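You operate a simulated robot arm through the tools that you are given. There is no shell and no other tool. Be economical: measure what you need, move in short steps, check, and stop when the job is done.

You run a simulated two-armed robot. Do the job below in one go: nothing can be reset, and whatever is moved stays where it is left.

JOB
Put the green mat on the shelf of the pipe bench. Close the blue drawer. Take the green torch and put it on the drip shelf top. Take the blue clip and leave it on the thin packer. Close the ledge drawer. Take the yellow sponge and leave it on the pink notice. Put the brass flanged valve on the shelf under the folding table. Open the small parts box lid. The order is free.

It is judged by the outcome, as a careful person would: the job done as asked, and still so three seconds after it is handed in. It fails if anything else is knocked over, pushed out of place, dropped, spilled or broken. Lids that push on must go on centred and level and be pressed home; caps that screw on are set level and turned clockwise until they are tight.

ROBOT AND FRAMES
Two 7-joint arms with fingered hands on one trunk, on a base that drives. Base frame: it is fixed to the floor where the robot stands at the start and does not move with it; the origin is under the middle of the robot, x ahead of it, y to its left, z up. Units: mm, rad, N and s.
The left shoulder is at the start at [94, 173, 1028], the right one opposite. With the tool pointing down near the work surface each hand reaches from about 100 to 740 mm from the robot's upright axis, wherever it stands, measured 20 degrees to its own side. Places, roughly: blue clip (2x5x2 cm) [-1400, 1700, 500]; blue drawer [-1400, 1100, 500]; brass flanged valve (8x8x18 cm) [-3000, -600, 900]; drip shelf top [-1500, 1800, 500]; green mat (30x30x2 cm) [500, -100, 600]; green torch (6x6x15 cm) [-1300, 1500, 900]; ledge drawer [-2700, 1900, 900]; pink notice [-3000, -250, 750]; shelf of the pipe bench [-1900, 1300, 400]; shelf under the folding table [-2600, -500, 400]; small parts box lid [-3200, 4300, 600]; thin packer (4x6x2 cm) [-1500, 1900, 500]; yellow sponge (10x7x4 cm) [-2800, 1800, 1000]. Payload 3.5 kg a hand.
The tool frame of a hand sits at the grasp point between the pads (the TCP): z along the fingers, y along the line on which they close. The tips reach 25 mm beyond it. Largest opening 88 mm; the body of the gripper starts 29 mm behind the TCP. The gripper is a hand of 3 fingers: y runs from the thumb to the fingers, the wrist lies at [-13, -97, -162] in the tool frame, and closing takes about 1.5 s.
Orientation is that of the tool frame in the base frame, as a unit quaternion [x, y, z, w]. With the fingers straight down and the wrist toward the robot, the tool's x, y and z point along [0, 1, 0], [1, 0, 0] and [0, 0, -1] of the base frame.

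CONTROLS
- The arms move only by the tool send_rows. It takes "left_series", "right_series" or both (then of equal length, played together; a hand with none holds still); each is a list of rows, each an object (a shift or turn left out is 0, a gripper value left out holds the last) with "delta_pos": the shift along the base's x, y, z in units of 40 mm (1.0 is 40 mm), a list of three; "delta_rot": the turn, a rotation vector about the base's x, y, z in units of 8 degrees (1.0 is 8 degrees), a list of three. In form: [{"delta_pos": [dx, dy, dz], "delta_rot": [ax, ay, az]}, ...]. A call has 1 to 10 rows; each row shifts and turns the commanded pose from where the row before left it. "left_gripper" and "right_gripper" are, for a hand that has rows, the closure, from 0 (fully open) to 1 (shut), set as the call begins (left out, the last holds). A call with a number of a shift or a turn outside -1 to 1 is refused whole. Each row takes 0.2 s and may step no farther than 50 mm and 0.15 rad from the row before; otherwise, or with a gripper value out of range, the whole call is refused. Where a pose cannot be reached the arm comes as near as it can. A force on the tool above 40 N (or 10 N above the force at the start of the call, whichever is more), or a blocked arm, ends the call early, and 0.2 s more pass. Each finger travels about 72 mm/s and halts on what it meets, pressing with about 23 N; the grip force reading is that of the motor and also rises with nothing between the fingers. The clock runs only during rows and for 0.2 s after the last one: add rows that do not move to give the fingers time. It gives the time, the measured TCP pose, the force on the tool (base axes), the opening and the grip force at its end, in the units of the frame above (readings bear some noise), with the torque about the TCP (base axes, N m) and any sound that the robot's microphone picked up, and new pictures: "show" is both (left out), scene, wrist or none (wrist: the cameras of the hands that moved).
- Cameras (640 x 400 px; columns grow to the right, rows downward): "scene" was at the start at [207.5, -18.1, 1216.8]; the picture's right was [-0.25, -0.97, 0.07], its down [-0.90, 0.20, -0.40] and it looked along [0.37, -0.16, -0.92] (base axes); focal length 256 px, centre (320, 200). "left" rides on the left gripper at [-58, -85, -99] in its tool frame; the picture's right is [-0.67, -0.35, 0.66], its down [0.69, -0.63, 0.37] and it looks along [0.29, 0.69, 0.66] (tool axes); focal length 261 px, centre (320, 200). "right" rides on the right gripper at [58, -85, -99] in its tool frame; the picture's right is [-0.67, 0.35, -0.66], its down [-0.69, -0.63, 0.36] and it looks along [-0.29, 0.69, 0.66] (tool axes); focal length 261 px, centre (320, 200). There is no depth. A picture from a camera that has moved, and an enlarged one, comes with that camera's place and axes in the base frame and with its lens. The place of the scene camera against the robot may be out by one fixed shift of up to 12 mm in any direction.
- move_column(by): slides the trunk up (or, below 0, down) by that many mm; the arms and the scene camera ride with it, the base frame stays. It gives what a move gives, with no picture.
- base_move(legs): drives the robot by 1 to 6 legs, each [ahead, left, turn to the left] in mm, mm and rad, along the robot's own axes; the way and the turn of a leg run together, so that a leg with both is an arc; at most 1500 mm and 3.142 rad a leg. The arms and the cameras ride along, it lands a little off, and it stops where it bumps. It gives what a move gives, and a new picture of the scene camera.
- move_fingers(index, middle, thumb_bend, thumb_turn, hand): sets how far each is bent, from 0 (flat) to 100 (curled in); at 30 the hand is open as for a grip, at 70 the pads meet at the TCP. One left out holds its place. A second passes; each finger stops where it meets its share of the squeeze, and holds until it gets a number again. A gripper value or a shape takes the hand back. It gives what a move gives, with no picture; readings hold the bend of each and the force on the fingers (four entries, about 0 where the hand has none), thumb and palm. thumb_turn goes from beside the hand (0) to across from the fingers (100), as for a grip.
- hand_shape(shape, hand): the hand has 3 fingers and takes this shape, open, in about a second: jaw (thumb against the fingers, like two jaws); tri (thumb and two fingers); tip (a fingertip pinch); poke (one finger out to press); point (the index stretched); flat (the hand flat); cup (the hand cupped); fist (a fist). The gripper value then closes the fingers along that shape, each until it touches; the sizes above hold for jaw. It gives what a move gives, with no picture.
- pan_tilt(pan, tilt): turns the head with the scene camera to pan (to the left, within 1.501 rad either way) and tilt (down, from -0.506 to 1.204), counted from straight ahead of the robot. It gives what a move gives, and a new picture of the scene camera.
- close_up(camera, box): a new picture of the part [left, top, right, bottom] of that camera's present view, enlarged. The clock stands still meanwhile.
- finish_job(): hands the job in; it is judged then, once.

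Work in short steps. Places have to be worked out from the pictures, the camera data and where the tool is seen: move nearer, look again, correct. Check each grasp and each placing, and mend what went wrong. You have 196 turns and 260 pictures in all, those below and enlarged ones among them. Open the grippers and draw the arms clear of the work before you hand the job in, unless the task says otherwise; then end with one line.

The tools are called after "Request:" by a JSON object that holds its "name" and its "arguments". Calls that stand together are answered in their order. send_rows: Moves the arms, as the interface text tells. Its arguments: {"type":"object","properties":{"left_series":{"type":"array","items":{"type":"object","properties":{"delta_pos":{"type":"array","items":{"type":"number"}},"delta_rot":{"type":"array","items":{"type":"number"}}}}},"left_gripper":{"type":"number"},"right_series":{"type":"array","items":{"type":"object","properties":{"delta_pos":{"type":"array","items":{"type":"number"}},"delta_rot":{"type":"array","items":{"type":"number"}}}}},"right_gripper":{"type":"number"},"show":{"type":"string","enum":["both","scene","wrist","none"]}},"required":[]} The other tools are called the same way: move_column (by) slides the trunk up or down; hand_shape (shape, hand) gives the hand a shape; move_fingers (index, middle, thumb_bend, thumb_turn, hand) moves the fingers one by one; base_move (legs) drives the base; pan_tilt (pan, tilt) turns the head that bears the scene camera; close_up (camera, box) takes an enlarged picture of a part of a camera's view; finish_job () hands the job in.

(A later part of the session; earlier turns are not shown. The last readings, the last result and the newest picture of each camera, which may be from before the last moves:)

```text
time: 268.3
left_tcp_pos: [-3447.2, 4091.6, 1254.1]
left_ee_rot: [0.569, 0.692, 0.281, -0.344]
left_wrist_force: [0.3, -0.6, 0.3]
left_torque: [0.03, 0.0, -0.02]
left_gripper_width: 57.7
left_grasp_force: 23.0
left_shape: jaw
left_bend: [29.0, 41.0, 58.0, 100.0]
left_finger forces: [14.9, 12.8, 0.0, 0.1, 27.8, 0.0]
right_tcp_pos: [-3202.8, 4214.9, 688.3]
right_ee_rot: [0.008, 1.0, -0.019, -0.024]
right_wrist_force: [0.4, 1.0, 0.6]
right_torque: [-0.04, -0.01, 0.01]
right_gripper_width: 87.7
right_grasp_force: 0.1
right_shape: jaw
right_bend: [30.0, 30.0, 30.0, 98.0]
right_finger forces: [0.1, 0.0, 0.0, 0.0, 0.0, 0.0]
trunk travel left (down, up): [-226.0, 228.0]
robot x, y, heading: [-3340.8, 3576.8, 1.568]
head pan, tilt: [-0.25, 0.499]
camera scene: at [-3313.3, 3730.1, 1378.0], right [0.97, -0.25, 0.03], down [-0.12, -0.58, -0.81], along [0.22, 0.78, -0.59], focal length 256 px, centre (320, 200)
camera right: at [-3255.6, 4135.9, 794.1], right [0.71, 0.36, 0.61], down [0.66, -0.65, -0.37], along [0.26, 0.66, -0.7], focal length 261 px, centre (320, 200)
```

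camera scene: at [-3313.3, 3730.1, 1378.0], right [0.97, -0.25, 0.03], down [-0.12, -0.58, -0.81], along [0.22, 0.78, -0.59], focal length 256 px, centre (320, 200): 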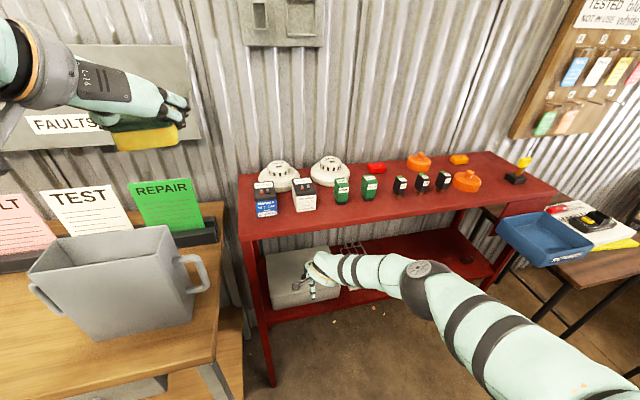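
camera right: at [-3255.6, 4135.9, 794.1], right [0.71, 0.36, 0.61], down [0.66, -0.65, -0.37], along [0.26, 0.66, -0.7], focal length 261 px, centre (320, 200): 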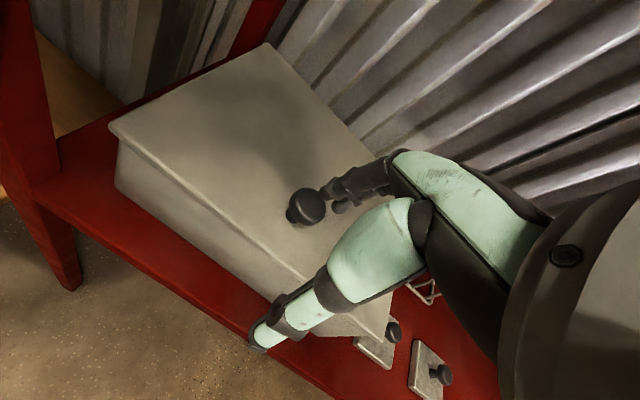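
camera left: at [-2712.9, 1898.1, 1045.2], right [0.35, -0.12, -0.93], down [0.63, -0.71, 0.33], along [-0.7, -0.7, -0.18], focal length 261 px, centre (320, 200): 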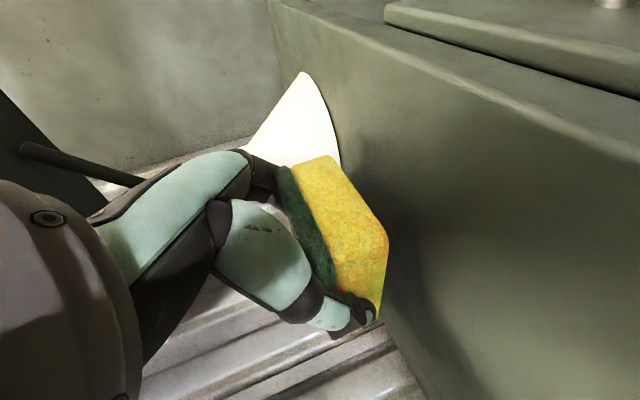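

Better triangulation: knob at [-3212, 4253, 657]. Rise slightly, move over it, lower and close.

Request:
{"name": "send_rows", "arguments": {"right_series": [{"delta_pos": [0, 0, 0.5]}, {"delta_pos": [-0.22, 0.5, 0]}, {"delta_pos": [0, 0.45, 0]}, {"delta_pos": [0, 0, -0.5]}, {}], "show": "wrist"}}

```text
time: 269.5
left_tcp_pos: [-3448.0, 4091.1, 1254.4]
left_ee_rot: [0.569, 0.692, 0.28, -0.345]
left_wrist_force: [-0.3, 0.0, 0.2]
left_torque: [0.0, 0.01, -0.02]
left_gripper_width: 57.6
left_grasp_force: 22.8
left_shape: jaw
left_bend: [29.0, 41.0, 58.0, 100.0]
left_finger forces: [14.8, 12.8, 0.1, 0.2, 27.7, 0.1]
right_tcp_pos: [-3206.1, 4239.5, 694.9]
right_ee_rot: [0.008, 0.999, -0.019, -0.025]
right_wrist_force: [0.9, -0.7, 0.6]
right_torque: [-0.01, 0.0, -0.03]
right_gripper_width: 87.5
right_grasp_force: 0.0
right_shape: jaw
right_bend: [30.0, 30.0, 30.0, 98.0]
right_finger forces: [0.0, 0.0, 0.0, 0.0, 0.0, 0.0]
right hand out of reach, approached as far as the arm can: row 3, 4
trunk travel left (down, up): [-226.0, 228.0]
robot x, y, heading: [-3343.9, 3577.0, 1.574]
head pan, tilt: [-0.25, 0.499]
camera right: at [-3261.5, 4159.5, 800.3], right [0.71, 0.36, 0.61], down [0.66, -0.66, -0.37], along [0.26, 0.66, -0.7], focal length 261 px, centre (320, 200)
```

right: 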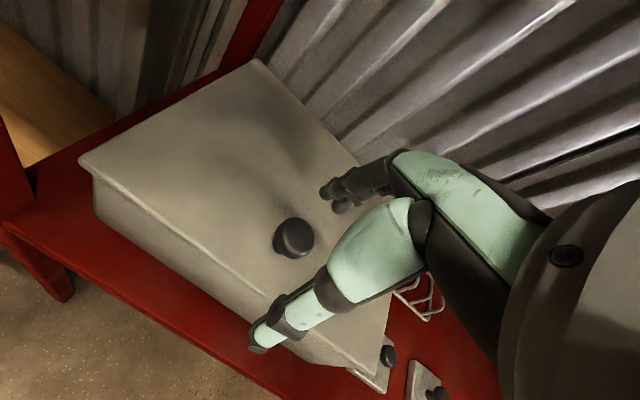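

Knob confirmed at [-3212, 4252]. I nudge the base 20 mm forward and lower.

Request:
{"name": "base_move", "arguments": {"legs": [[22, 0, 0]]}}

Request:
{"name": "send_rows", "arguments": {"right_series": [{"delta_pos": [-0.1, 0, -0.3]}, {"delta_pos": [0, 0, -0.3]}, {}], "show": "wrist"}}

```text
time: 270.3
left_tcp_pos: [-3446.3, 4110.6, 1256.5]
left_ee_rot: [0.57, 0.691, 0.282, -0.345]
left_wrist_force: [0.5, -0.1, 0.7]
left_torque: [0.01, 0.0, -0.02]
left_gripper_width: 57.7
left_grasp_force: 22.6
left_shape: jaw
left_bend: [29.0, 41.0, 58.0, 100.0]
left_finger forces: [14.8, 12.8, 0.1, 0.0, 27.7, 0.1]
right_tcp_pos: [-3208.0, 4258.5, 696.7]
right_ee_rot: [0.008, 1.0, -0.018, -0.025]
right_wrist_force: [-0.3, 0.4, -0.3]
right_torque: [0.03, -0.04, 0.04]
right_gripper_width: 87.7
right_grasp_force: 0.1
right_shape: jaw
right_bend: [30.0, 30.0, 30.0, 98.0]
right_finger forces: [0.0, 0.1, 0.0, 0.1, 0.1, 0.0]
trunk travel left (down, up): [-226.0, 228.0]
robot x, y, heading: [-3341.0, 3594.9, 1.564]
head pan, tilt: [-0.25, 0.499]
camera scene: at [-3313.6, 3747.8, 1378.6], right [0.97, -0.25, 0.03], down [-0.12, -0.58, -0.81], along [0.22, 0.78, -0.59], focal length 256 px, centre (320, 200)
```

scene: 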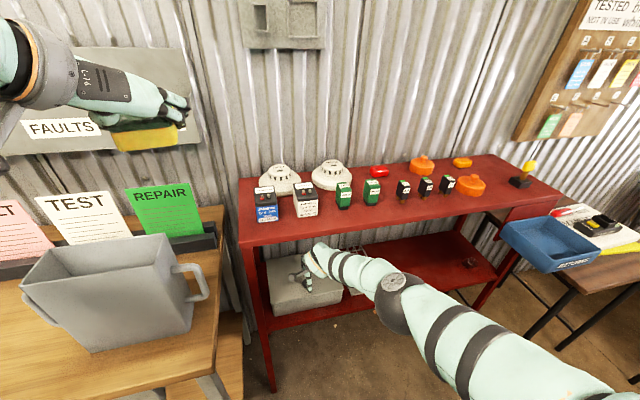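

```text
time: 271.1
left_tcp_pos: [-3446.8, 4114.7, 1254.0]
left_ee_rot: [0.57, 0.692, 0.28, -0.344]
left_wrist_force: [0.1, 0.6, -0.4]
left_torque: [-0.07, -0.01, -0.03]
left_gripper_width: 57.7
left_grasp_force: 23.0
left_shape: jaw
left_bend: [29.0, 41.0, 58.0, 100.0]
left_finger forces: [14.8, 12.9, 0.1, 0.0, 27.7, 0.1]
right_tcp_pos: [-3207.3, 4259.7, 686.8]
right_ee_rot: [0.008, 0.999, -0.021, -0.025]
right_wrist_force: [-0.6, -0.4, -0.9]
right_torque: [0.03, -0.05, -0.02]
right_gripper_width: 87.7
right_grasp_force: 0.0
right_shape: jaw
right_bend: [30.0, 30.0, 30.0, 98.0]
right_finger forces: [0.1, 0.1, 0.0, 0.1, 0.0, 0.1]
right hand out of reach, approached as far as the arm can: row 1, 2
trunk travel left (down, up): [-226.0, 228.0]
robot x, y, heading: [-3341.6, 3601.0, 1.566]
head pan, tilt: [-0.25, 0.499]
camera right: at [-3262.3, 4179.4, 793.2], right [0.71, 0.36, 0.61], down [0.66, -0.66, -0.37], along [0.26, 0.66, -0.7], focal length 261 px, centre (320, 200)
```

right: 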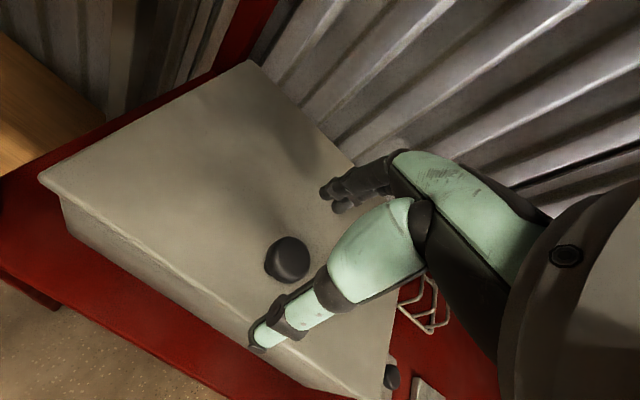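

Just out of reach downward; I use the trunk for the last 22 mm, then close.

Request:
{"name": "move_column", "arguments": {"by": -22}}

Request:
{"name": "send_rows", "arguments": {"right_series": [{}, {}, {}, {}, {}, {}, {}, {}], "right_gripper": 1, "show": "wrist"}}

```text
time: 271.7
left_tcp_pos: [-3447.2, 4112.9, 1233.0]
left_ee_rot: [0.569, 0.691, 0.281, -0.345]
left_wrist_force: [0.7, 0.1, -0.2]
left_torque: [-0.02, -0.04, 0.05]
left_gripper_width: 57.6
left_grasp_force: 22.9
left_shape: jaw
left_bend: [29.0, 41.0, 58.0, 99.0]
left_finger forces: [14.6, 12.8, 0.0, 0.0, 27.4, 0.0]
right_tcp_pos: [-3207.0, 4258.2, 666.7]
right_ee_rot: [0.009, 0.999, -0.019, -0.024]
right_wrist_force: [0.0, 0.2, 1.3]
right_torque: [0.01, -0.02, 0.0]
right_gripper_width: 87.9
right_grasp_force: 0.0
right_shape: jaw
right_bend: [30.0, 30.0, 30.0, 98.0]
right_finger forces: [0.1, 0.0, 0.1, 0.0, 0.0, 0.0]
trunk travel left (down, up): [-204.0, 250.0]
robot x, y, heading: [-3343.3, 3599.7, 1.568]
head pan, tilt: [-0.25, 0.499]
```

```text
time: 273.5
left_tcp_pos: [-3447.0, 4113.0, 1232.8]
left_ee_rot: [0.57, 0.691, 0.282, -0.344]
left_wrist_force: [0.0, 0.5, -0.4]
left_torque: [0.01, 0.01, -0.01]
left_gripper_width: 57.6
left_grasp_force: 22.9
left_shape: jaw
left_bend: [29.0, 41.0, 58.0, 99.0]
left_finger forces: [14.6, 12.7, 0.1, 0.1, 27.3, 0.0]
right_tcp_pos: [-3206.9, 4258.5, 666.5]
right_ee_rot: [0.008, 0.999, -0.019, -0.025]
right_wrist_force: [1.2, -6.0, -1.5]
right_torque: [-0.09, -0.03, -0.01]
right_gripper_width: 16.9
right_grasp_force: 23.0
right_shape: jaw
right_bend: [73.0, 71.0, 76.0, 100.0]
right_finger forces: [11.7, 4.0, 0.1, 0.1, 18.1, 0.1]
trunk travel left (down, up): [-204.0, 250.0]
robot x, y, heading: [-3340.9, 3597.9, 1.568]
head pan, tilt: [-0.25, 0.499]
camera right: at [-3261.5, 4178.4, 772.3], right [0.71, 0.36, 0.61], down [0.66, -0.66, -0.37], along [0.26, 0.66, -0.7], focal length 261 px, centre (320, 200)
```

right: 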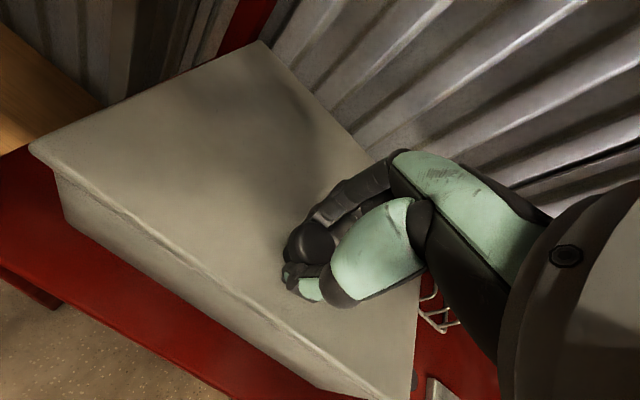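

Knob gripped. I lift gently 40 mm to see how the lid behaves.

Request:
{"name": "send_rows", "arguments": {"right_series": [{"delta_pos": [0, 0, 0.25]}, {"delta_pos": [0, 0.05, 0.25]}, {"delta_pos": [0, 0.05, 0.25]}, {"delta_pos": [0, 0.05, 0.25]}, {}], "show": "wrist"}}

```text
time: 274.7
left_tcp_pos: [-3447.1, 4116.1, 1231.7]
left_ee_rot: [0.571, 0.692, 0.28, -0.343]
left_wrist_force: [-0.6, 0.7, -0.3]
left_torque: [0.02, 0.01, 0.02]
left_gripper_width: 57.9
left_grasp_force: 22.6
left_shape: jaw
left_bend: [29.0, 41.0, 58.0, 99.0]
left_finger forces: [14.7, 12.7, 0.0, 0.0, 27.4, 0.1]
right_tcp_pos: [-3206.7, 4266.8, 705.3]
right_ee_rot: [0.009, 0.999, -0.021, -0.024]
right_wrist_force: [3.3, 8.5, -7.9]
right_torque: [-0.09, -0.08, -0.03]
right_gripper_width: 14.8
right_grasp_force: 22.7
right_shape: jaw
right_bend: [72.0, 71.0, 80.0, 100.0]
right_finger forces: [21.1, 6.5, 0.0, 0.0, 14.6, 0.1]
trunk travel left (down, up): [-204.0, 250.0]
robot x, y, heading: [-3338.9, 3597.1, 1.567]
head pan, tilt: [-0.25, 0.499]
camera right: at [-3261.4, 4186.6, 810.3], right [0.71, 0.36, 0.61], down [0.66, -0.66, -0.37], along [0.26, 0.66, -0.7], focal length 261 px, centre (320, 200)
```

right: 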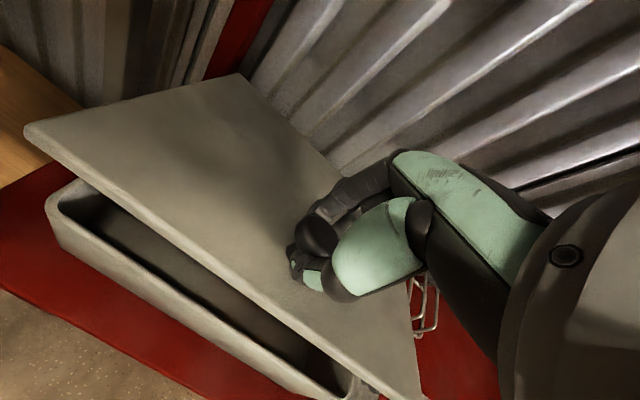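

It is hinged at the back. I follow the arc, pitching the hand forward with the lid so it stays below the upper shelf.

Request:
{"name": "send_rows", "arguments": {"right_series": [{"delta_pos": [0, 0.1, 0.05], "delta_rot": [0.7, 0, 0]}, {"delta_pos": [0, 0.1, 0.1], "delta_rot": [0.7, 0, 0]}, {"delta_pos": [0, 0.15, 0.2], "delta_rot": [0.7, 0, 0]}, {"delta_pos": [0, 0.15, 0.2], "delta_rot": [0.7, 0, 0]}, {"delta_pos": [0, 0.17, 0.2], "delta_rot": [0.7, 0, 0]}, {"delta_pos": [0, 0.17, 0.2], "delta_rot": [0.7, 0, 0]}, {}], "show": "both"}}

```text
time: 275.8
left_tcp_pos: [-3445.0, 4112.0, 1233.8]
left_ee_rot: [0.571, 0.69, 0.283, -0.343]
left_wrist_force: [-0.5, -0.1, 0.8]
left_torque: [-0.01, 0.01, -0.03]
left_gripper_width: 57.5
left_grasp_force: 23.1
left_shape: jaw
left_bend: [29.0, 41.0, 58.0, 99.0]
left_finger forces: [14.5, 12.6, 0.0, 0.1, 27.4, 0.0]
right_tcp_pos: [-3209.3, 4267.1, 707.7]
right_ee_rot: [0.009, 0.994, 0.105, -0.026]
right_wrist_force: [18.4, -15.4, -0.2]
right_torque: [-1.03, -0.12, -0.2]
right_gripper_width: 15.6
right_grasp_force: 23.1
right_shape: jaw
right_bend: [72.0, 70.0, 80.0, 100.0]
right_finger forces: [13.3, 24.3, 0.1, 0.0, 46.4, 0.1]
right hand out of reach, approached as far as the arm can: row 3, 4, 5
trunk travel left (down, up): [-204.0, 250.0]
robot x, y, heading: [-3338.2, 3598.1, 1.569]
head pan, tilt: [-0.25, 0.499]
stopped in row 5 (right hand): the force on the tool passed its limit at 44 N (the readings are from after the stop); the commanded pose is now the measured one
camera scene: at [-3311.6, 3764.3, 1351.1], right [0.97, -0.25, 0.04], down [-0.12, -0.6, -0.79], along [0.22, 0.76, -0.61], focal length 256 px, centre (320, 200)
camera right: at [-3263.5, 4164.3, 790.5], right [0.71, 0.19, 0.68], down [0.65, -0.55, -0.53], along [0.27, 0.81, -0.52], focal length 261 px, centre (320, 200)
```

scene: 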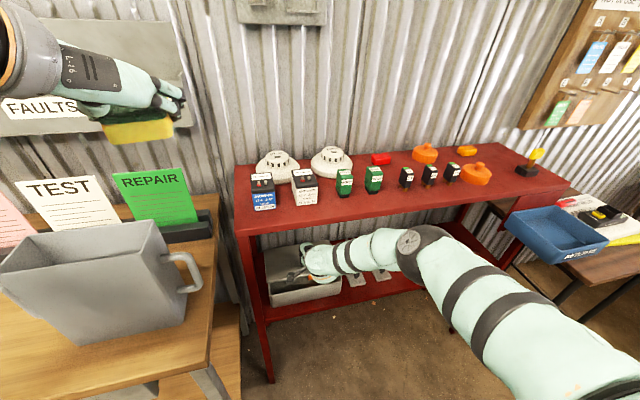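
right: 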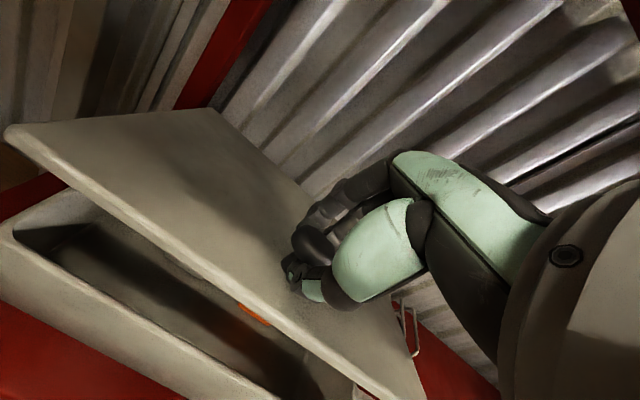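

The right wrist can't follow further; the left hand (free later) can do this. I lower the lid gently, let go, and deliver the sponge first.

Request:
{"name": "send_rows", "arguments": {"right_series": [{"delta_pos": [0, -0.05, -0.2], "delta_rot": [-0.8, 0, 0]}, {"delta_pos": [0, -0.05, -0.25], "delta_rot": [-0.8, 0, 0]}, {"delta_pos": [0, -0.1, -0.25]}, {"delta_pos": [0, 0, -0.2]}, {}], "show": "none"}}

Request:
{"name": "send_rows", "arguments": {"right_series": [{}, {}, {}, {}, {}, {"delta_pos": [0, 0, 0.5]}, {"delta_pos": [0, 0, 0.5]}], "right_gripper": 0, "show": "wrist"}}

```text
time: 277.0
left_tcp_pos: [-3445.1, 4113.8, 1233.1]
left_ee_rot: [0.571, 0.691, 0.281, -0.344]
left_wrist_force: [-0.3, 0.6, -0.3]
left_torque: [-0.02, 0.02, -0.02]
left_gripper_width: 57.9
left_grasp_force: 23.4
left_shape: jaw
left_bend: [29.0, 41.0, 58.0, 99.0]
left_finger forces: [14.5, 12.8, 0.0, 0.0, 27.4, 0.1]
right_tcp_pos: [-3213.8, 4260.6, 673.5]
right_ee_rot: [0.008, 1.0, -0.006, -0.028]
right_wrist_force: [5.8, -2.8, 0.7]
right_torque: [0.09, -0.1, 0.01]
right_gripper_width: 15.7
right_grasp_force: 22.4
right_shape: jaw
right_bend: [73.0, 71.0, 78.0, 100.0]
right_finger forces: [7.9, 7.3, 0.0, 0.0, 19.6, 0.1]
trunk travel left (down, up): [-204.0, 250.0]
robot x, y, heading: [-3337.6, 3597.0, 1.563]
head pan, tilt: [-0.25, 0.499]
```

```text
time: 278.6
left_tcp_pos: [-3446.3, 4112.4, 1233.7]
left_ee_rot: [0.571, 0.69, 0.282, -0.344]
left_wrist_force: [0.2, -0.1, 0.4]
left_torque: [-0.01, 0.01, -0.01]
left_gripper_width: 57.4
left_grasp_force: 22.8
left_shape: jaw
left_bend: [29.0, 41.0, 58.0, 99.0]
left_finger forces: [14.4, 12.8, 0.0, 0.0, 27.4, 0.1]
right_tcp_pos: [-3213.8, 4261.6, 713.9]
right_ee_rot: [0.01, 1.0, -0.005, -0.027]
right_wrist_force: [0.2, 0.3, -0.3]
right_torque: [-0.01, -0.02, 0.0]
right_gripper_width: 87.6
right_grasp_force: 0.0
right_shape: jaw
right_bend: [30.0, 30.0, 30.0, 98.0]
right_finger forces: [0.0, 0.0, 0.0, 0.0, 0.1, 0.0]
trunk travel left (down, up): [-204.0, 250.0]
robot x, y, heading: [-3338.7, 3599.6, 1.567]
head pan, tilt: [-0.25, 0.499]
camera right: at [-3267.5, 4178.2, 818.1], right [0.71, 0.34, 0.61], down [0.65, -0.65, -0.4], along [0.26, 0.68, -0.68], focal length 261 px, centre (320, 200)
```

right: 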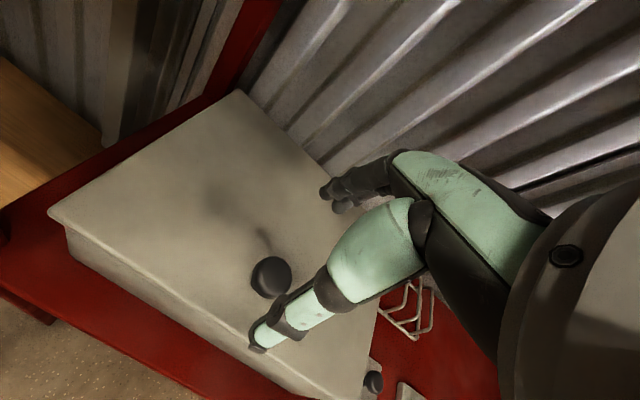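

Lid is closed again. I drive the known route: back, east, south through the corridor, and west along the pipe bench front.

Request:
{"name": "base_move", "arguments": {"legs": [[-950, 0, 0], [0, -1500, 0], [0, -1410, 0], [-1300, 0, 0], [-1250, 0, 0], [0, 1400, 0]]}}

```text
time: 315.7
left_tcp_pos: [-1983.2, 658.2, 1231.6]
left_ee_rot: [0.576, 0.687, 0.284, -0.341]
left_wrist_force: [-0.6, -0.2, 0.0]
left_torque: [0.0, 0.01, 0.01]
left_gripper_width: 57.5
left_grasp_force: 23.3
left_shape: jaw
left_bend: [29.0, 41.0, 58.0, 99.0]
left_finger forces: [14.5, 12.7, 0.0, 0.0, 27.3, 0.1]
right_tcp_pos: [-1747.5, 802.7, 714.9]
right_ee_rot: [0.018, 0.999, -0.005, -0.027]
right_wrist_force: [-0.3, -0.2, -0.7]
right_torque: [0.02, -0.02, 0.0]
right_gripper_width: 87.5
right_grasp_force: 0.1
right_shape: jaw
right_bend: [30.0, 30.0, 30.0, 98.0]
right_finger forces: [0.0, 0.0, 0.1, 0.0, 0.1, 0.1]
trunk travel left (down, up): [-204.0, 250.0]
robot x, y, heading: [-1883.0, 143.5, 1.551]
head pan, tilt: [-0.25, 0.499]
camera scene: at [-1855.5, 308.5, 1350.9], right [0.96, -0.26, 0.04], down [-0.13, -0.6, -0.79], along [0.23, 0.76, -0.61], focal length 256 px, centre (320, 200)
```

scene: 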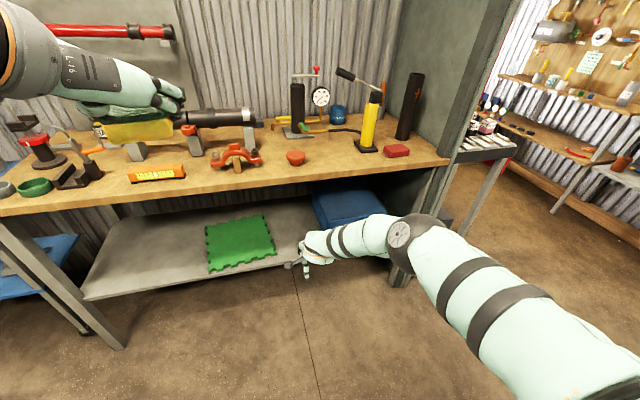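

Bench items are in order. I turn to face the notice/valve area to the west-southwest.

Request:
{"name": "base_move", "arguments": {"legs": [[0, 0, 1.93]]}}

Request:
{"name": "pan_tilt", "arguments": {"pan": 0.1, "tilt": 0.3}}

```text
time: 320.7
left_tcp_pos: [-2341.4, -123.4, 1233.0]
left_ee_rot: [-0.229, 0.866, -0.116, -0.429]
left_wrist_force: [0.3, -0.4, -0.9]
left_torque: [0.0, -0.03, -0.01]
left_gripper_width: 57.8
left_grasp_force: 23.2
left_shape: jaw
left_bend: [29.0, 41.0, 58.0, 99.0]
left_finger forces: [14.3, 12.7, 0.0, 0.0, 27.1, 0.0]
right_tcp_pos: [-2555.7, 49.1, 714.0]
right_ee_rot: [0.807, -0.591, 0.025, 0.011]
right_wrist_force: [0.4, -0.3, 0.0]
right_torque: [0.0, 0.03, 0.01]
right_gripper_width: 87.7
right_grasp_force: 0.1
right_shape: jaw
right_bend: [30.0, 30.0, 30.0, 98.0]
right_finger forces: [0.0, 0.1, 0.0, 0.1, 0.0, 0.0]
trunk travel left (down, up): [-204.0, 250.0]
robot x, y, heading: [-1883.7, 141.6, -2.82]
head pan, tilt: [-0.25, 0.499]
camera scene: at [-2046.4, 111.4, 1350.9], right [-0.07, 1.0, 0.04], down [0.61, 0.08, -0.79], along [-0.79, -0.03, -0.61], focal length 256 px, centre (320, 200)
```

scene: 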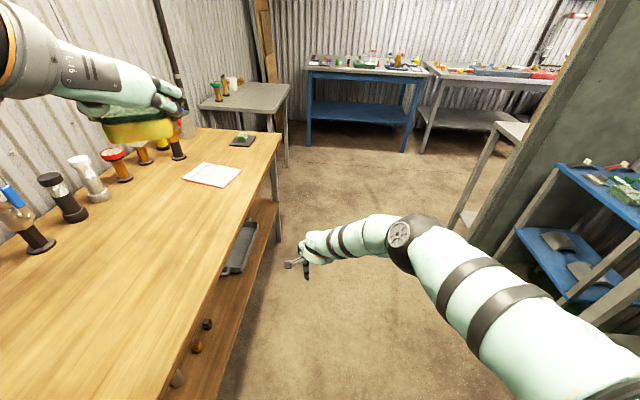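

```text
time: 321.6
left_tcp_pos: [-2341.1, -124.6, 1233.1]
left_ee_rot: [-0.229, 0.866, -0.115, -0.429]
left_wrist_force: [0.1, 0.1, 0.2]
left_torque: [0.0, 0.01, 0.02]
left_gripper_width: 57.9
left_grasp_force: 23.1
left_shape: jaw
left_bend: [29.0, 41.0, 58.0, 99.0]
left_finger forces: [14.3, 12.7, 0.0, 0.0, 27.1, 0.0]
right_tcp_pos: [-2554.5, 49.0, 713.2]
right_ee_rot: [0.807, -0.59, 0.025, 0.011]
right_wrist_force: [0.5, 0.6, -0.6]
right_torque: [0.02, 0.0, -0.01]
right_gripper_width: 87.5
right_grasp_force: 0.2
right_shape: jaw
right_bend: [30.0, 30.0, 30.0, 98.0]
right_finger forces: [0.0, 0.1, 0.1, 0.0, 0.0, 0.1]
trunk travel left (down, up): [-204.0, 250.0]
robot x, y, heading: [-1884.6, 143.5, -2.817]
head pan, tilt: [0.099, 0.3]
camera scene: at [-2043.7, 78.9, 1368.3], right [-0.41, 0.91, -0.02], down [0.42, 0.17, -0.89], along [-0.81, -0.37, -0.45], focal length 256 px, centre (320, 200)
```

scene: 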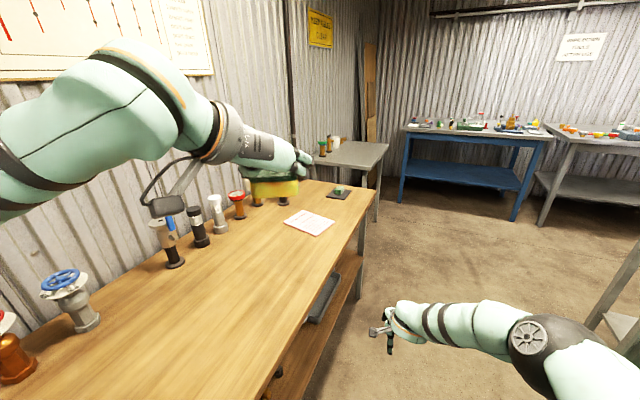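

The long wooden table holds the notice (≈[-2930, -380], z≈750) and the flanged valves. I raise the right hand well above table height, turn south and strafe to the notice.

Request:
{"name": "send_rows", "arguments": {"right_series": [{"delta_pos": [0.3, 0.1, 0.9]}, {"delta_pos": [0.3, 0.1, 0.9]}, {"delta_pos": [0.3, 0.1, 0.9]}, {"delta_pos": [0.3, 0.1, 0.9]}, {"delta_pos": [0.3, 0.1, 0.9]}, {"delta_pos": [0.3, 0.1, 0.9]}, {"delta_pos": [0, 0, 0.9]}, {"delta_pos": [0, 0, 0.9]}], "show": "none"}}

Request:
{"name": "base_move", "arguments": {"legs": [[-40, 0, 1.249], [-60, -1130, 0]]}}

Request:
{"name": "pan_tilt", "arguments": {"pan": 0.0, "tilt": 0.75}}

```text
time: 323.4
left_tcp_pos: [-2339.8, -123.9, 1233.3]
left_ee_rot: [-0.228, 0.866, -0.115, -0.429]
left_wrist_force: [-0.2, -0.1, 0.0]
left_torque: [-0.01, -0.01, 0.01]
left_gripper_width: 57.9
left_grasp_force: 23.0
left_shape: jaw
left_bend: [29.0, 41.0, 58.0, 99.0]
left_finger forces: [14.3, 12.7, 0.1, 0.1, 27.1, 0.0]
right_tcp_pos: [-2482.2, 73.6, 1002.8]
right_ee_rot: [0.807, -0.591, 0.025, 0.011]
right_wrist_force: [1.0, 0.0, 0.0]
right_torque: [0.0, -0.04, 0.03]
right_gripper_width: 87.5
right_grasp_force: 0.0
right_shape: jaw
right_bend: [30.0, 30.0, 30.0, 98.0]
right_finger forces: [0.0, 0.1, 0.0, 0.1, 0.0, 0.0]
trunk travel left (down, up): [-204.0, 250.0]
robot x, y, heading: [-1883.3, 139.6, -2.819]
head pan, tilt: [0.099, 0.3]
```

```text
time: 332.3
left_tcp_pos: [-2901.0, -277.6, 1232.1]
left_ee_rot: [0.691, -0.571, 0.344, 0.281]
left_wrist_force: [0.3, 0.4, -0.2]
left_torque: [-0.02, 0.02, 0.04]
left_gripper_width: 57.6
left_grasp_force: 23.1
left_shape: jaw
left_bend: [29.0, 41.0, 58.0, 99.0]
left_finger forces: [14.1, 12.7, 0.0, 0.0, 27.0, 0.1]
right_tcp_pos: [-3132.8, -348.3, 1002.1]
right_ee_rot: [1.0, -0.009, 0.028, -0.005]
right_wrist_force: [0.1, 0.7, 0.5]
right_torque: [-0.01, 0.0, 0.0]
right_gripper_width: 87.9
right_grasp_force: 0.2
right_shape: jaw
right_bend: [30.0, 30.0, 30.0, 98.0]
right_finger forces: [0.1, 0.1, 0.0, 0.1, 0.0, 0.1]
trunk travel left (down, up): [-204.0, 250.0]
robot x, y, heading: [-3006.6, 239.6, -1.573]
head pan, tilt: [0.099, 0.3]
camera scene: at [-2993.8, 65.9, 1368.3], right [-1.0, -0.09, -0.02], down [-0.03, 0.45, -0.89], along [0.09, -0.89, -0.45], focal length 256 px, centre (320, 200)
```

scene: 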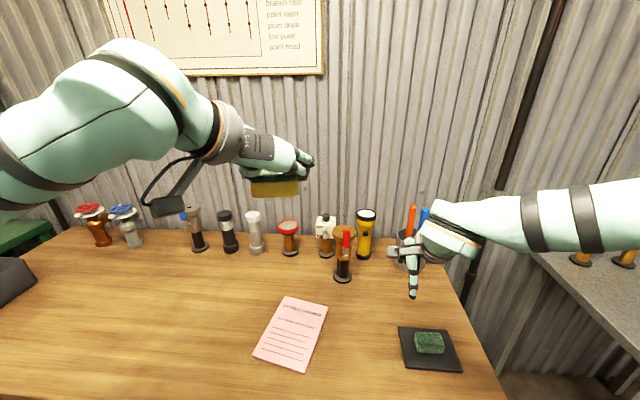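

```text
time: 333.2
left_tcp_pos: [-2900.8, -278.2, 1233.4]
left_ee_rot: [0.691, -0.571, 0.343, 0.28]
left_wrist_force: [0.3, 0.5, -0.5]
left_torque: [0.01, 0.01, 0.0]
left_gripper_width: 57.7
left_grasp_force: 23.1
left_shape: jaw
left_bend: [29.0, 41.0, 58.0, 99.0]
left_finger forces: [14.2, 12.7, 0.0, 0.0, 27.0, 0.0]
right_tcp_pos: [-3133.6, -349.4, 1002.9]
right_ee_rot: [1.0, -0.01, 0.027, -0.005]
right_wrist_force: [0.2, -0.2, -0.1]
right_torque: [0.0, -0.01, 0.03]
right_gripper_width: 87.8
right_grasp_force: 0.1
right_shape: jaw
right_bend: [30.0, 30.0, 30.0, 98.0]
right_finger forces: [0.1, 0.0, 0.0, 0.0, 0.0, 0.1]
trunk travel left (down, up): [-204.0, 250.0]
robot x, y, heading: [-3004.4, 234.4, -1.573]
head pan, tilt: [0.0, 0.75]
camera scene: at [-3003.0, 82.4, 1330.2], right [-1.0, 0.0, 0.0], down [0.0, 0.79, -0.61], along [0.0, -0.61, -0.79], focal length 256 px, centre (320, 200)
```

scene: 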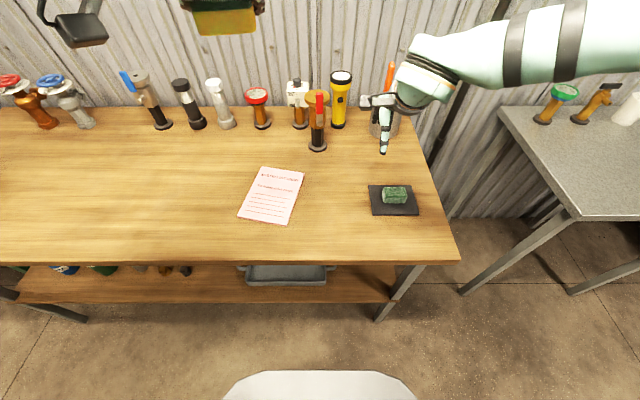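

The pink notice is in front of me at (272,195). I zoom in on the valve row to identify the brass flanged valve.

Request:
{"name": "close_up", "arguments": {"camera": "scene", "box": [230, 50, 410, 165]}}

Request:
{"name": "close_up", "arguments": {"camera": "scene", "box": [0, 50, 240, 200]}}

```text
3.48 times, centred on (320, 108) of scene
camera zoom: at [-3003.0, 82.4, 1330.2], right [-1.0, 0.0, 0.0], down [0.0, 0.79, -0.61], along [0.0, -0.61, -0.79], focal length 892 px, centre (320, 522)
```

zoom: 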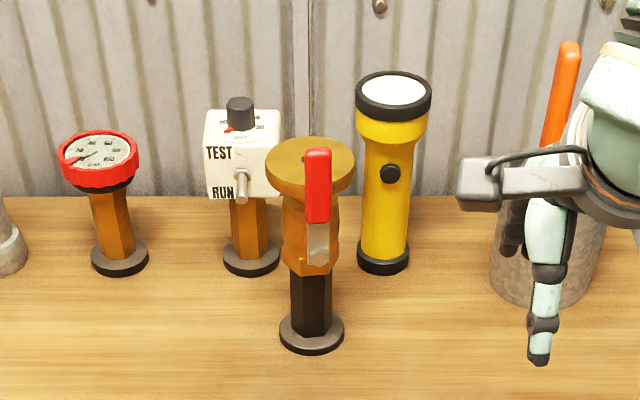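

```text
2.67 times, centred on (120, 125) of scene
camera zoom: at [-3003.0, 82.4, 1330.2], right [-1.0, 0.0, 0.0], down [0.0, 0.79, -0.61], along [0.0, -0.61, -0.79], focal length 684 px, centre (853, 400)
```

zoom: 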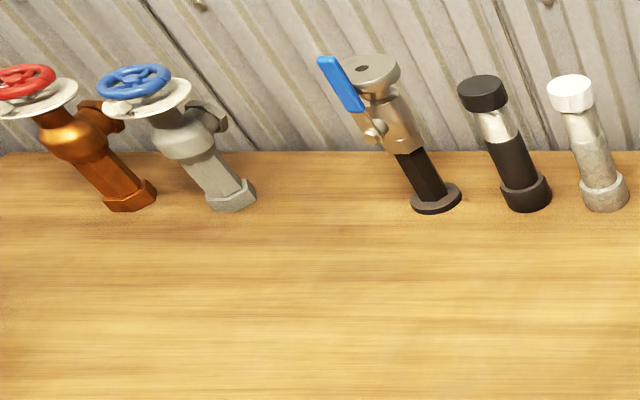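

Target valve: brass with red lever at ≈[-2992, -630]. First the sponge: notice centre ≈[-2863, -384]. I lower the left arm, then the trunk.

Request:
{"name": "send_rows", "arguments": {"left_series": [{"delta_pos": [0.3, -0.2, -0.8]}, {"delta_pos": [0.3, -0.2, -0.8]}, {"delta_pos": [0.3, -0.4, -0.8]}, {"delta_pos": [0, -0.4, -0.8]}, {"delta_pos": [0, -0.4, -0.8]}, {}], "show": "none"}}

Request:
{"name": "move_column", "arguments": {"by": -110}}

Request:
{"name": "send_rows", "arguments": {"left_series": [{"delta_pos": [0, 0, -0.5]}, {"delta_pos": [0, 0, -0.5]}, {}], "show": "both"}}

```text
time: 334.6
left_tcp_pos: [-2865.5, -341.8, 1072.2]
left_ee_rot: [0.691, -0.57, 0.344, 0.282]
left_wrist_force: [0.7, 0.4, -0.9]
left_torque: [-0.01, 0.01, 0.04]
left_gripper_width: 57.7
left_grasp_force: 22.8
left_shape: jaw
left_bend: [29.0, 41.0, 58.0, 99.0]
left_finger forces: [13.4, 12.6, 0.0, 0.0, 26.1, 0.0]
right_tcp_pos: [-3133.5, -349.6, 1002.0]
right_ee_rot: [1.0, -0.01, 0.027, -0.005]
right_wrist_force: [0.8, 0.2, 0.1]
right_torque: [0.01, 0.0, -0.01]
right_gripper_width: 87.8
right_grasp_force: 0.1
right_shape: jaw
right_bend: [30.0, 30.0, 30.0, 98.0]
right_finger forces: [0.0, 0.0, 0.1, 0.0, 0.0, 0.1]
trunk travel left (down, up): [-204.0, 250.0]
robot x, y, heading: [-3004.0, 235.9, -1.574]
head pan, tilt: [0.0, 0.75]
```

```text
time: 336.0
left_tcp_pos: [-2864.6, -341.5, 963.8]
left_ee_rot: [0.69, -0.57, 0.345, 0.283]
left_wrist_force: [-1.1, -0.1, 0.2]
left_torque: [0.01, -0.04, 0.01]
left_gripper_width: 57.5
left_grasp_force: 23.1
left_shape: jaw
left_bend: [29.0, 41.0, 58.0, 99.0]
left_finger forces: [13.3, 12.6, 0.0, 0.1, 25.8, 0.0]
right_tcp_pos: [-3134.4, -348.3, 893.7]
right_ee_rot: [1.0, -0.009, 0.027, -0.004]
right_wrist_force: [-0.4, 0.0, 0.2]
right_torque: [0.01, -0.03, 0.0]
right_gripper_width: 87.7
right_grasp_force: 0.1
right_shape: jaw
right_bend: [30.0, 30.0, 30.0, 98.0]
right_finger forces: [0.0, 0.0, 0.0, 0.0, 0.0, 0.0]
trunk travel left (down, up): [-94.0, 360.0]
robot x, y, heading: [-3007.2, 239.1, -1.577]
head pan, tilt: [0.0, 0.75]
```

```text
time: 336.8
left_tcp_pos: [-2864.8, -342.1, 921.8]
left_ee_rot: [0.691, -0.57, 0.343, 0.281]
left_wrist_force: [0.0, -0.5, -0.3]
left_torque: [-0.03, 0.0, -0.02]
left_gripper_width: 57.6
left_grasp_force: 22.9
left_shape: jaw
left_bend: [29.0, 41.0, 58.0, 99.0]
left_finger forces: [13.2, 12.7, 0.0, 0.1, 25.7, 0.0]
right_tcp_pos: [-3133.1, -348.0, 892.5]
right_ee_rot: [1.0, -0.01, 0.027, -0.005]
right_wrist_force: [-0.1, -0.1, 0.0]
right_torque: [0.04, 0.0, 0.01]
right_gripper_width: 87.8
right_grasp_force: 0.0
right_shape: jaw
right_bend: [30.0, 30.0, 30.0, 98.0]
right_finger forces: [0.0, 0.0, 0.0, 0.0, 0.1, 0.1]
trunk travel left (down, up): [-94.0, 360.0]
robot x, y, heading: [-3003.7, 238.6, -1.576]
head pan, tilt: [0.0, 0.75]
camera scene: at [-3003.5, -0.3, 1179.5], right [-1.0, 0.0, 0.0], down [0.0, 0.89, -0.46], along [0.0, -0.46, -0.89], focal length 256 px, centre (320, 200)
camera left: at [-2804.1, -213.5, 937.8], right [0.37, -0.05, -0.93], down [0.75, -0.57, 0.33], along [-0.55, -0.82, -0.18], focal length 261 px, centre (320, 200)
```

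scene: 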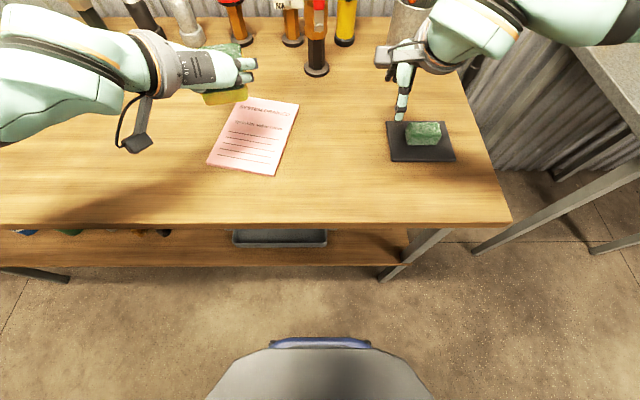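
left: 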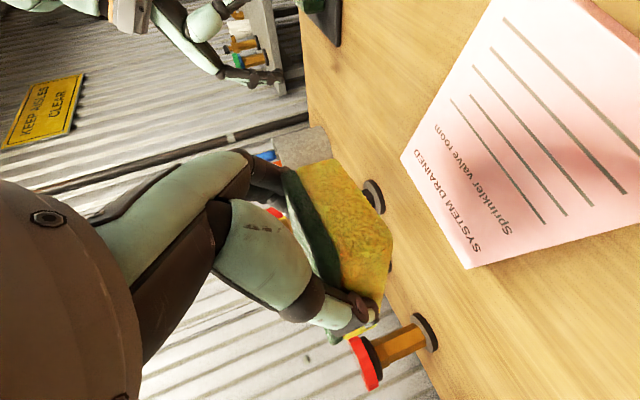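

Notice centre ≈[-2873, -382]. I lower the sponge onto it.

Request:
{"name": "send_rows", "arguments": {"left_series": [{"delta_pos": [-0.1, 0, -0.7]}, {"delta_pos": [-0.1, 0, -0.7]}, {"delta_pos": [-0.1, 0, -0.7]}, {"delta_pos": [0, 0, -0.7]}, {"delta_pos": [0, 0, -0.2]}, {"delta_pos": [0, 0, -0.2]}, {}], "show": "scene"}}

```text
time: 338.0
left_tcp_pos: [-2879.3, -343.9, 810.4]
left_ee_rot: [0.689, -0.566, 0.347, 0.291]
left_wrist_force: [1.0, 1.9, 30.3]
left_torque: [0.89, 0.33, 0.09]
left_gripper_width: 56.9
left_grasp_force: 22.9
left_shape: jaw
left_bend: [29.0, 42.0, 58.0, 100.0]
left_finger forces: [31.2, 12.5, 0.0, 0.1, 38.6, 0.1]
right_tcp_pos: [-3133.4, -347.7, 893.9]
right_ee_rot: [1.0, -0.009, 0.028, -0.005]
right_wrist_force: [-0.4, -0.2, 0.1]
right_torque: [0.01, -0.03, -0.02]
right_gripper_width: 87.7
right_grasp_force: 0.1
right_shape: jaw
right_bend: [30.0, 30.0, 30.0, 98.0]
right_finger forces: [0.0, 0.0, 0.1, 0.0, 0.0, 0.0]
trunk travel left (down, up): [-94.0, 360.0]
robot x, y, heading: [-3008.4, 238.1, -1.573]
head pan, tilt: [0.0, 0.75]
stopped in row 6 (left hand): the force on the tool passed its limit at 47 N (the readings are from after the stop); the commanded pose is now the measured one
camera scene: at [-3003.5, 2.1, 1180.4], right [-1.0, 0.0, 0.0], down [0.0, 0.89, -0.46], along [0.0, -0.46, -0.89], focal length 256 px, centre (320, 200)
```

scene: 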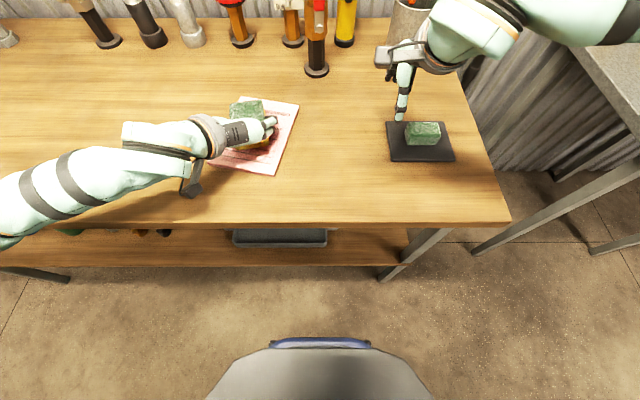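

Contact. The sponge sits a bit toward the far edge of the notice; I lift 12 mm, shift 25 mm nearer, set down and release.

Request:
{"name": "send_rows", "arguments": {"left_series": [{"delta_pos": [0, 0, 0.35]}, {"delta_pos": [-0.2, 0.6, 0]}, {"delta_pos": [0, 0, -0.15]}, {"delta_pos": [0, 0, -0.1]}, {}], "show": "none"}}

Request:
{"name": "send_rows", "arguments": {"left_series": [{}, {}, {}, {}, {"delta_pos": [0, 0.4, 0.3]}, {"delta_pos": [0, 0.6, 0.5]}, {"delta_pos": [0, 0.6, 0.6]}, {"delta_pos": [0, 0.3, 0.8]}], "left_gripper": 0, "show": "scene"}}

```text
time: 339.2
left_tcp_pos: [-2886.2, -318.9, 813.2]
left_ee_rot: [0.689, -0.567, 0.347, 0.288]
left_wrist_force: [-0.6, -1.8, 19.4]
left_torque: [0.48, 0.27, 0.11]
left_gripper_width: 56.8
left_grasp_force: 23.1
left_shape: jaw
left_bend: [29.0, 42.0, 58.0, 100.0]
left_finger forces: [25.2, 12.7, 0.1, 0.0, 33.1, 0.1]
right_tcp_pos: [-3134.5, -348.4, 894.1]
right_ee_rot: [1.0, -0.01, 0.027, -0.004]
right_wrist_force: [-0.2, -0.1, -0.1]
right_torque: [0.02, 0.0, -0.02]
right_gripper_width: 87.7
right_grasp_force: 0.2
right_shape: jaw
right_bend: [30.0, 30.0, 30.0, 98.0]
right_finger forces: [0.1, 0.1, 0.0, 0.1, 0.0, 0.0]
trunk travel left (down, up): [-94.0, 360.0]
robot x, y, heading: [-3008.3, 236.4, -1.576]
head pan, tilt: [0.0, 0.75]
```

```text
time: 341.0
left_tcp_pos: [-2886.3, -260.5, 869.3]
left_ee_rot: [0.69, -0.568, 0.345, 0.285]
left_wrist_force: [0.3, -0.2, -0.9]
left_torque: [-0.01, 0.01, -0.01]
left_gripper_width: 87.9
left_grasp_force: 0.0
left_shape: jaw
left_bend: [30.0, 30.0, 30.0, 98.0]
left_finger forces: [0.0, 0.0, 0.0, 0.1, 0.1, 0.0]
left hand out of reach, approached as far as the arm can: row 7, 8
right_tcp_pos: [-3132.7, -348.4, 892.1]
right_ee_rot: [1.0, -0.009, 0.027, -0.006]
right_wrist_force: [0.0, 0.3, -0.7]
right_torque: [-0.04, -0.03, 0.01]
right_gripper_width: 87.7
right_grasp_force: 0.0
right_shape: jaw
right_bend: [30.0, 30.0, 30.0, 98.0]
right_finger forces: [0.1, 0.0, 0.1, 0.0, 0.1, 0.0]
trunk travel left (down, up): [-94.0, 360.0]
robot x, y, heading: [-3006.1, 236.7, -1.575]
head pan, tilt: [0.0, 0.75]
camera scene: at [-3003.3, -0.7, 1179.3], right [-1.0, 0.0, 0.0], down [0.0, 0.89, -0.46], along [0.0, -0.46, -0.89], focal length 256 px, centre (320, 200)
```

scene: 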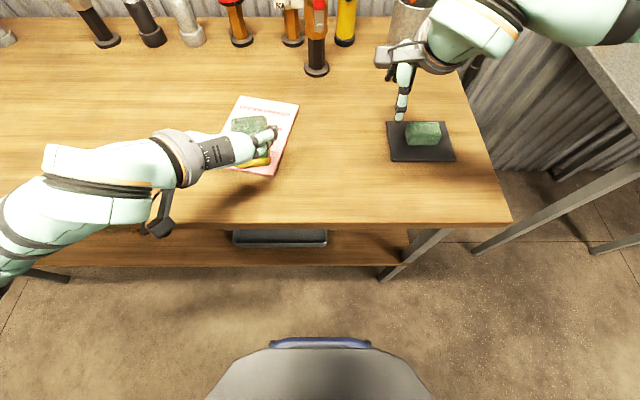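

Sponge is on the notice. Next, the valve (axis ≈[-2994, -566]): I'll grip its black stem with the left hand pitched ~28°. First raise the right hand, shift the base right 115 mm and level the left hand a little.

Request:
{"name": "send_rows", "arguments": {"right_series": [{"delta_pos": [0.3, 0.3, 0.8]}, {"delta_pos": [0.3, 0.3, 0.8]}, {"delta_pos": [0.3, 0.3, 0.8]}, {"delta_pos": [0.3, 0.3, 0.8]}, {"delta_pos": [0.2, 0.2, 0.8]}], "left_series": [{"delta_pos": [0, 0, 0.3], "delta_rot": [-0.3, -0.06, 0]}, {"delta_pos": [0, 0, 0.2], "delta_rot": [-0.3, -0.06, 0]}, {"delta_rot": [-0.3, -0.06, 0]}, {"delta_rot": [-0.3, -0.06, 0]}, {}], "show": "none"}}

Request:
{"name": "base_move", "arguments": {"legs": [[0, -115, 0]]}}

Request:
{"name": "close_up", "arguments": {"camera": "left", "box": [0, 0, 640, 400]}}

```text
time: 342.2
left_tcp_pos: [-2900.1, -268.7, 895.1]
left_ee_rot: [0.657, -0.541, 0.405, 0.334]
left_wrist_force: [-0.8, 0.4, -0.2]
left_torque: [0.04, 0.03, -0.02]
left_gripper_width: 87.9
left_grasp_force: 0.0
left_shape: jaw
left_bend: [30.0, 30.0, 30.0, 98.0]
left_finger forces: [0.0, 0.1, 0.1, 0.0, 0.0, 0.0]
left hand out of reach, approached as far as the arm can: row 1, 2, 4
right_tcp_pos: [-3076.3, -293.1, 1054.0]
right_ee_rot: [1.0, -0.01, 0.027, -0.005]
right_wrist_force: [0.7, 0.1, -0.3]
right_torque: [0.01, 0.03, 0.03]
right_gripper_width: 87.6
right_grasp_force: 0.0
right_shape: jaw
right_bend: [30.0, 30.0, 30.0, 98.0]
right_finger forces: [0.0, 0.0, 0.1, 0.0, 0.0, 0.1]
trunk travel left (down, up): [-94.0, 360.0]
robot x, y, heading: [-3007.7, 235.2, -1.577]
head pan, tilt: [0.0, 0.75]
```

```text
time: 343.5
left_tcp_pos: [-3016.9, -267.2, 895.0]
left_ee_rot: [0.658, -0.541, 0.404, 0.333]
left_wrist_force: [-0.1, -0.8, -0.5]
left_torque: [-0.01, -0.01, 0.03]
left_gripper_width: 88.2
left_grasp_force: 0.1
left_shape: jaw
left_bend: [30.0, 30.0, 30.0, 98.0]
left_finger forces: [0.0, 0.0, 0.0, 0.1, 0.1, 0.1]
right_tcp_pos: [-3194.1, -293.7, 1052.4]
right_ee_rot: [1.0, -0.01, 0.028, -0.005]
right_wrist_force: [0.0, 0.2, -0.6]
right_torque: [-0.02, -0.01, 0.0]
right_gripper_width: 87.7
right_grasp_force: 0.0
right_shape: jaw
right_bend: [30.0, 30.0, 30.0, 98.0]
right_finger forces: [0.1, 0.0, 0.0, 0.0, 0.1, 0.0]
trunk travel left (down, up): [-94.0, 360.0]
robot x, y, heading: [-3124.6, 242.1, -1.575]
head pan, tilt: [0.0, 0.75]
camera scene: at [-3119.7, 0.1, 1179.4], right [-1.0, 0.0, 0.0], down [0.0, 0.89, -0.46], along [0.0, -0.46, -0.89], focal length 256 px, centre (320, 200)
```

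scene: 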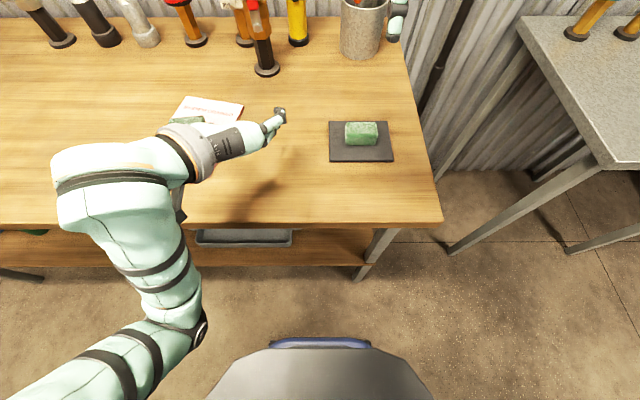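

```text
1.00 times, centred on (320, 200) of left (not enlarged: the box is as wide or as high as the picture)
camera zoom: at [-2954.5, -139.3, 888.7], right [0.4, -0.21, -0.89], down [0.74, -0.5, 0.45], along [-0.54, -0.84, -0.04], focal length 261 px, centre (320, 200)
```

zoom: 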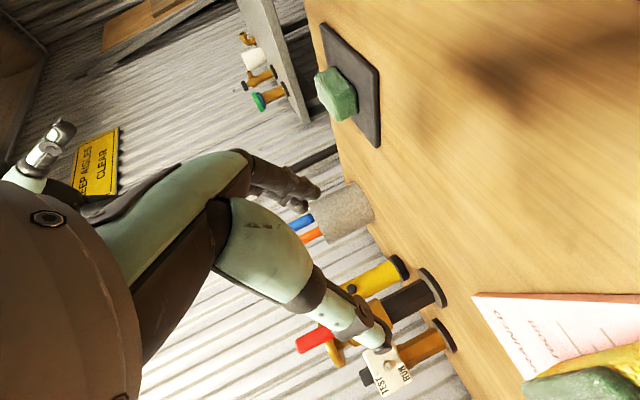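

Valve base ≈[-2997, -571]. I advance, then lower in front of it and check alignment.

Request:
{"name": "send_rows", "arguments": {"left_series": [{"delta_pos": [0.08, -1, 0]}, {"delta_pos": [0.08, -1, 0]}, {"delta_pos": [0.08, -1, 0]}, {"delta_pos": [0.08, -1, 0]}, {"delta_pos": [0.08, -0.9, 0]}, {"delta_pos": [0, 0, -0.6]}, {"delta_pos": [0, 0, -0.6]}, {"delta_pos": [0, 0, -0.5]}, {}], "show": "both"}}

```text
time: 345.5
left_tcp_pos: [-2998.6, -465.9, 825.9]
left_ee_rot: [0.658, -0.541, 0.404, 0.334]
left_wrist_force: [0.5, -0.3, -0.1]
left_torque: [0.03, 0.03, 0.01]
left_gripper_width: 88.2
left_grasp_force: 0.0
left_shape: jaw
left_bend: [30.0, 30.0, 30.0, 98.0]
left_finger forces: [0.0, 0.0, 0.0, 0.1, 0.0, 0.0]
right_tcp_pos: [-3192.1, -294.3, 1052.9]
right_ee_rot: [1.0, -0.01, 0.027, -0.005]
right_wrist_force: [0.2, 0.4, 0.0]
right_torque: [-0.01, 0.01, -0.01]
right_gripper_width: 87.9
right_grasp_force: 0.0
right_shape: jaw
right_bend: [30.0, 30.0, 30.0, 98.0]
right_finger forces: [0.0, 0.1, 0.0, 0.1, 0.1, 0.0]
trunk travel left (down, up): [-94.0, 360.0]
robot x, y, heading: [-3119.0, 240.4, -1.575]
head pan, tilt: [0.0, 0.75]
camera scene: at [-3118.8, 0.1, 1179.5], right [-1.0, 0.0, 0.0], down [0.0, 0.89, -0.46], along [0.0, -0.46, -0.89], focal length 256 px, centre (320, 200)
camera left: at [-2936.9, -336.4, 819.9], right [0.4, -0.21, -0.89], down [0.74, -0.5, 0.45], along [-0.54, -0.84, -0.04], focal length 261 px, centre (320, 200)
```

scene: 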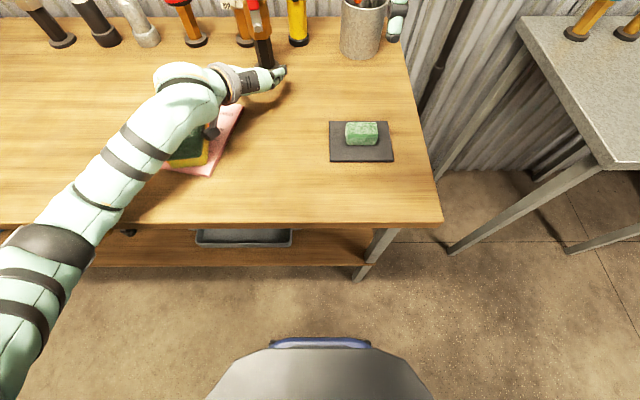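
left: 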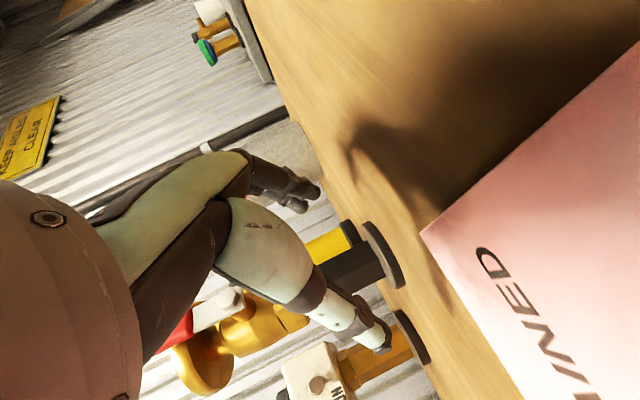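

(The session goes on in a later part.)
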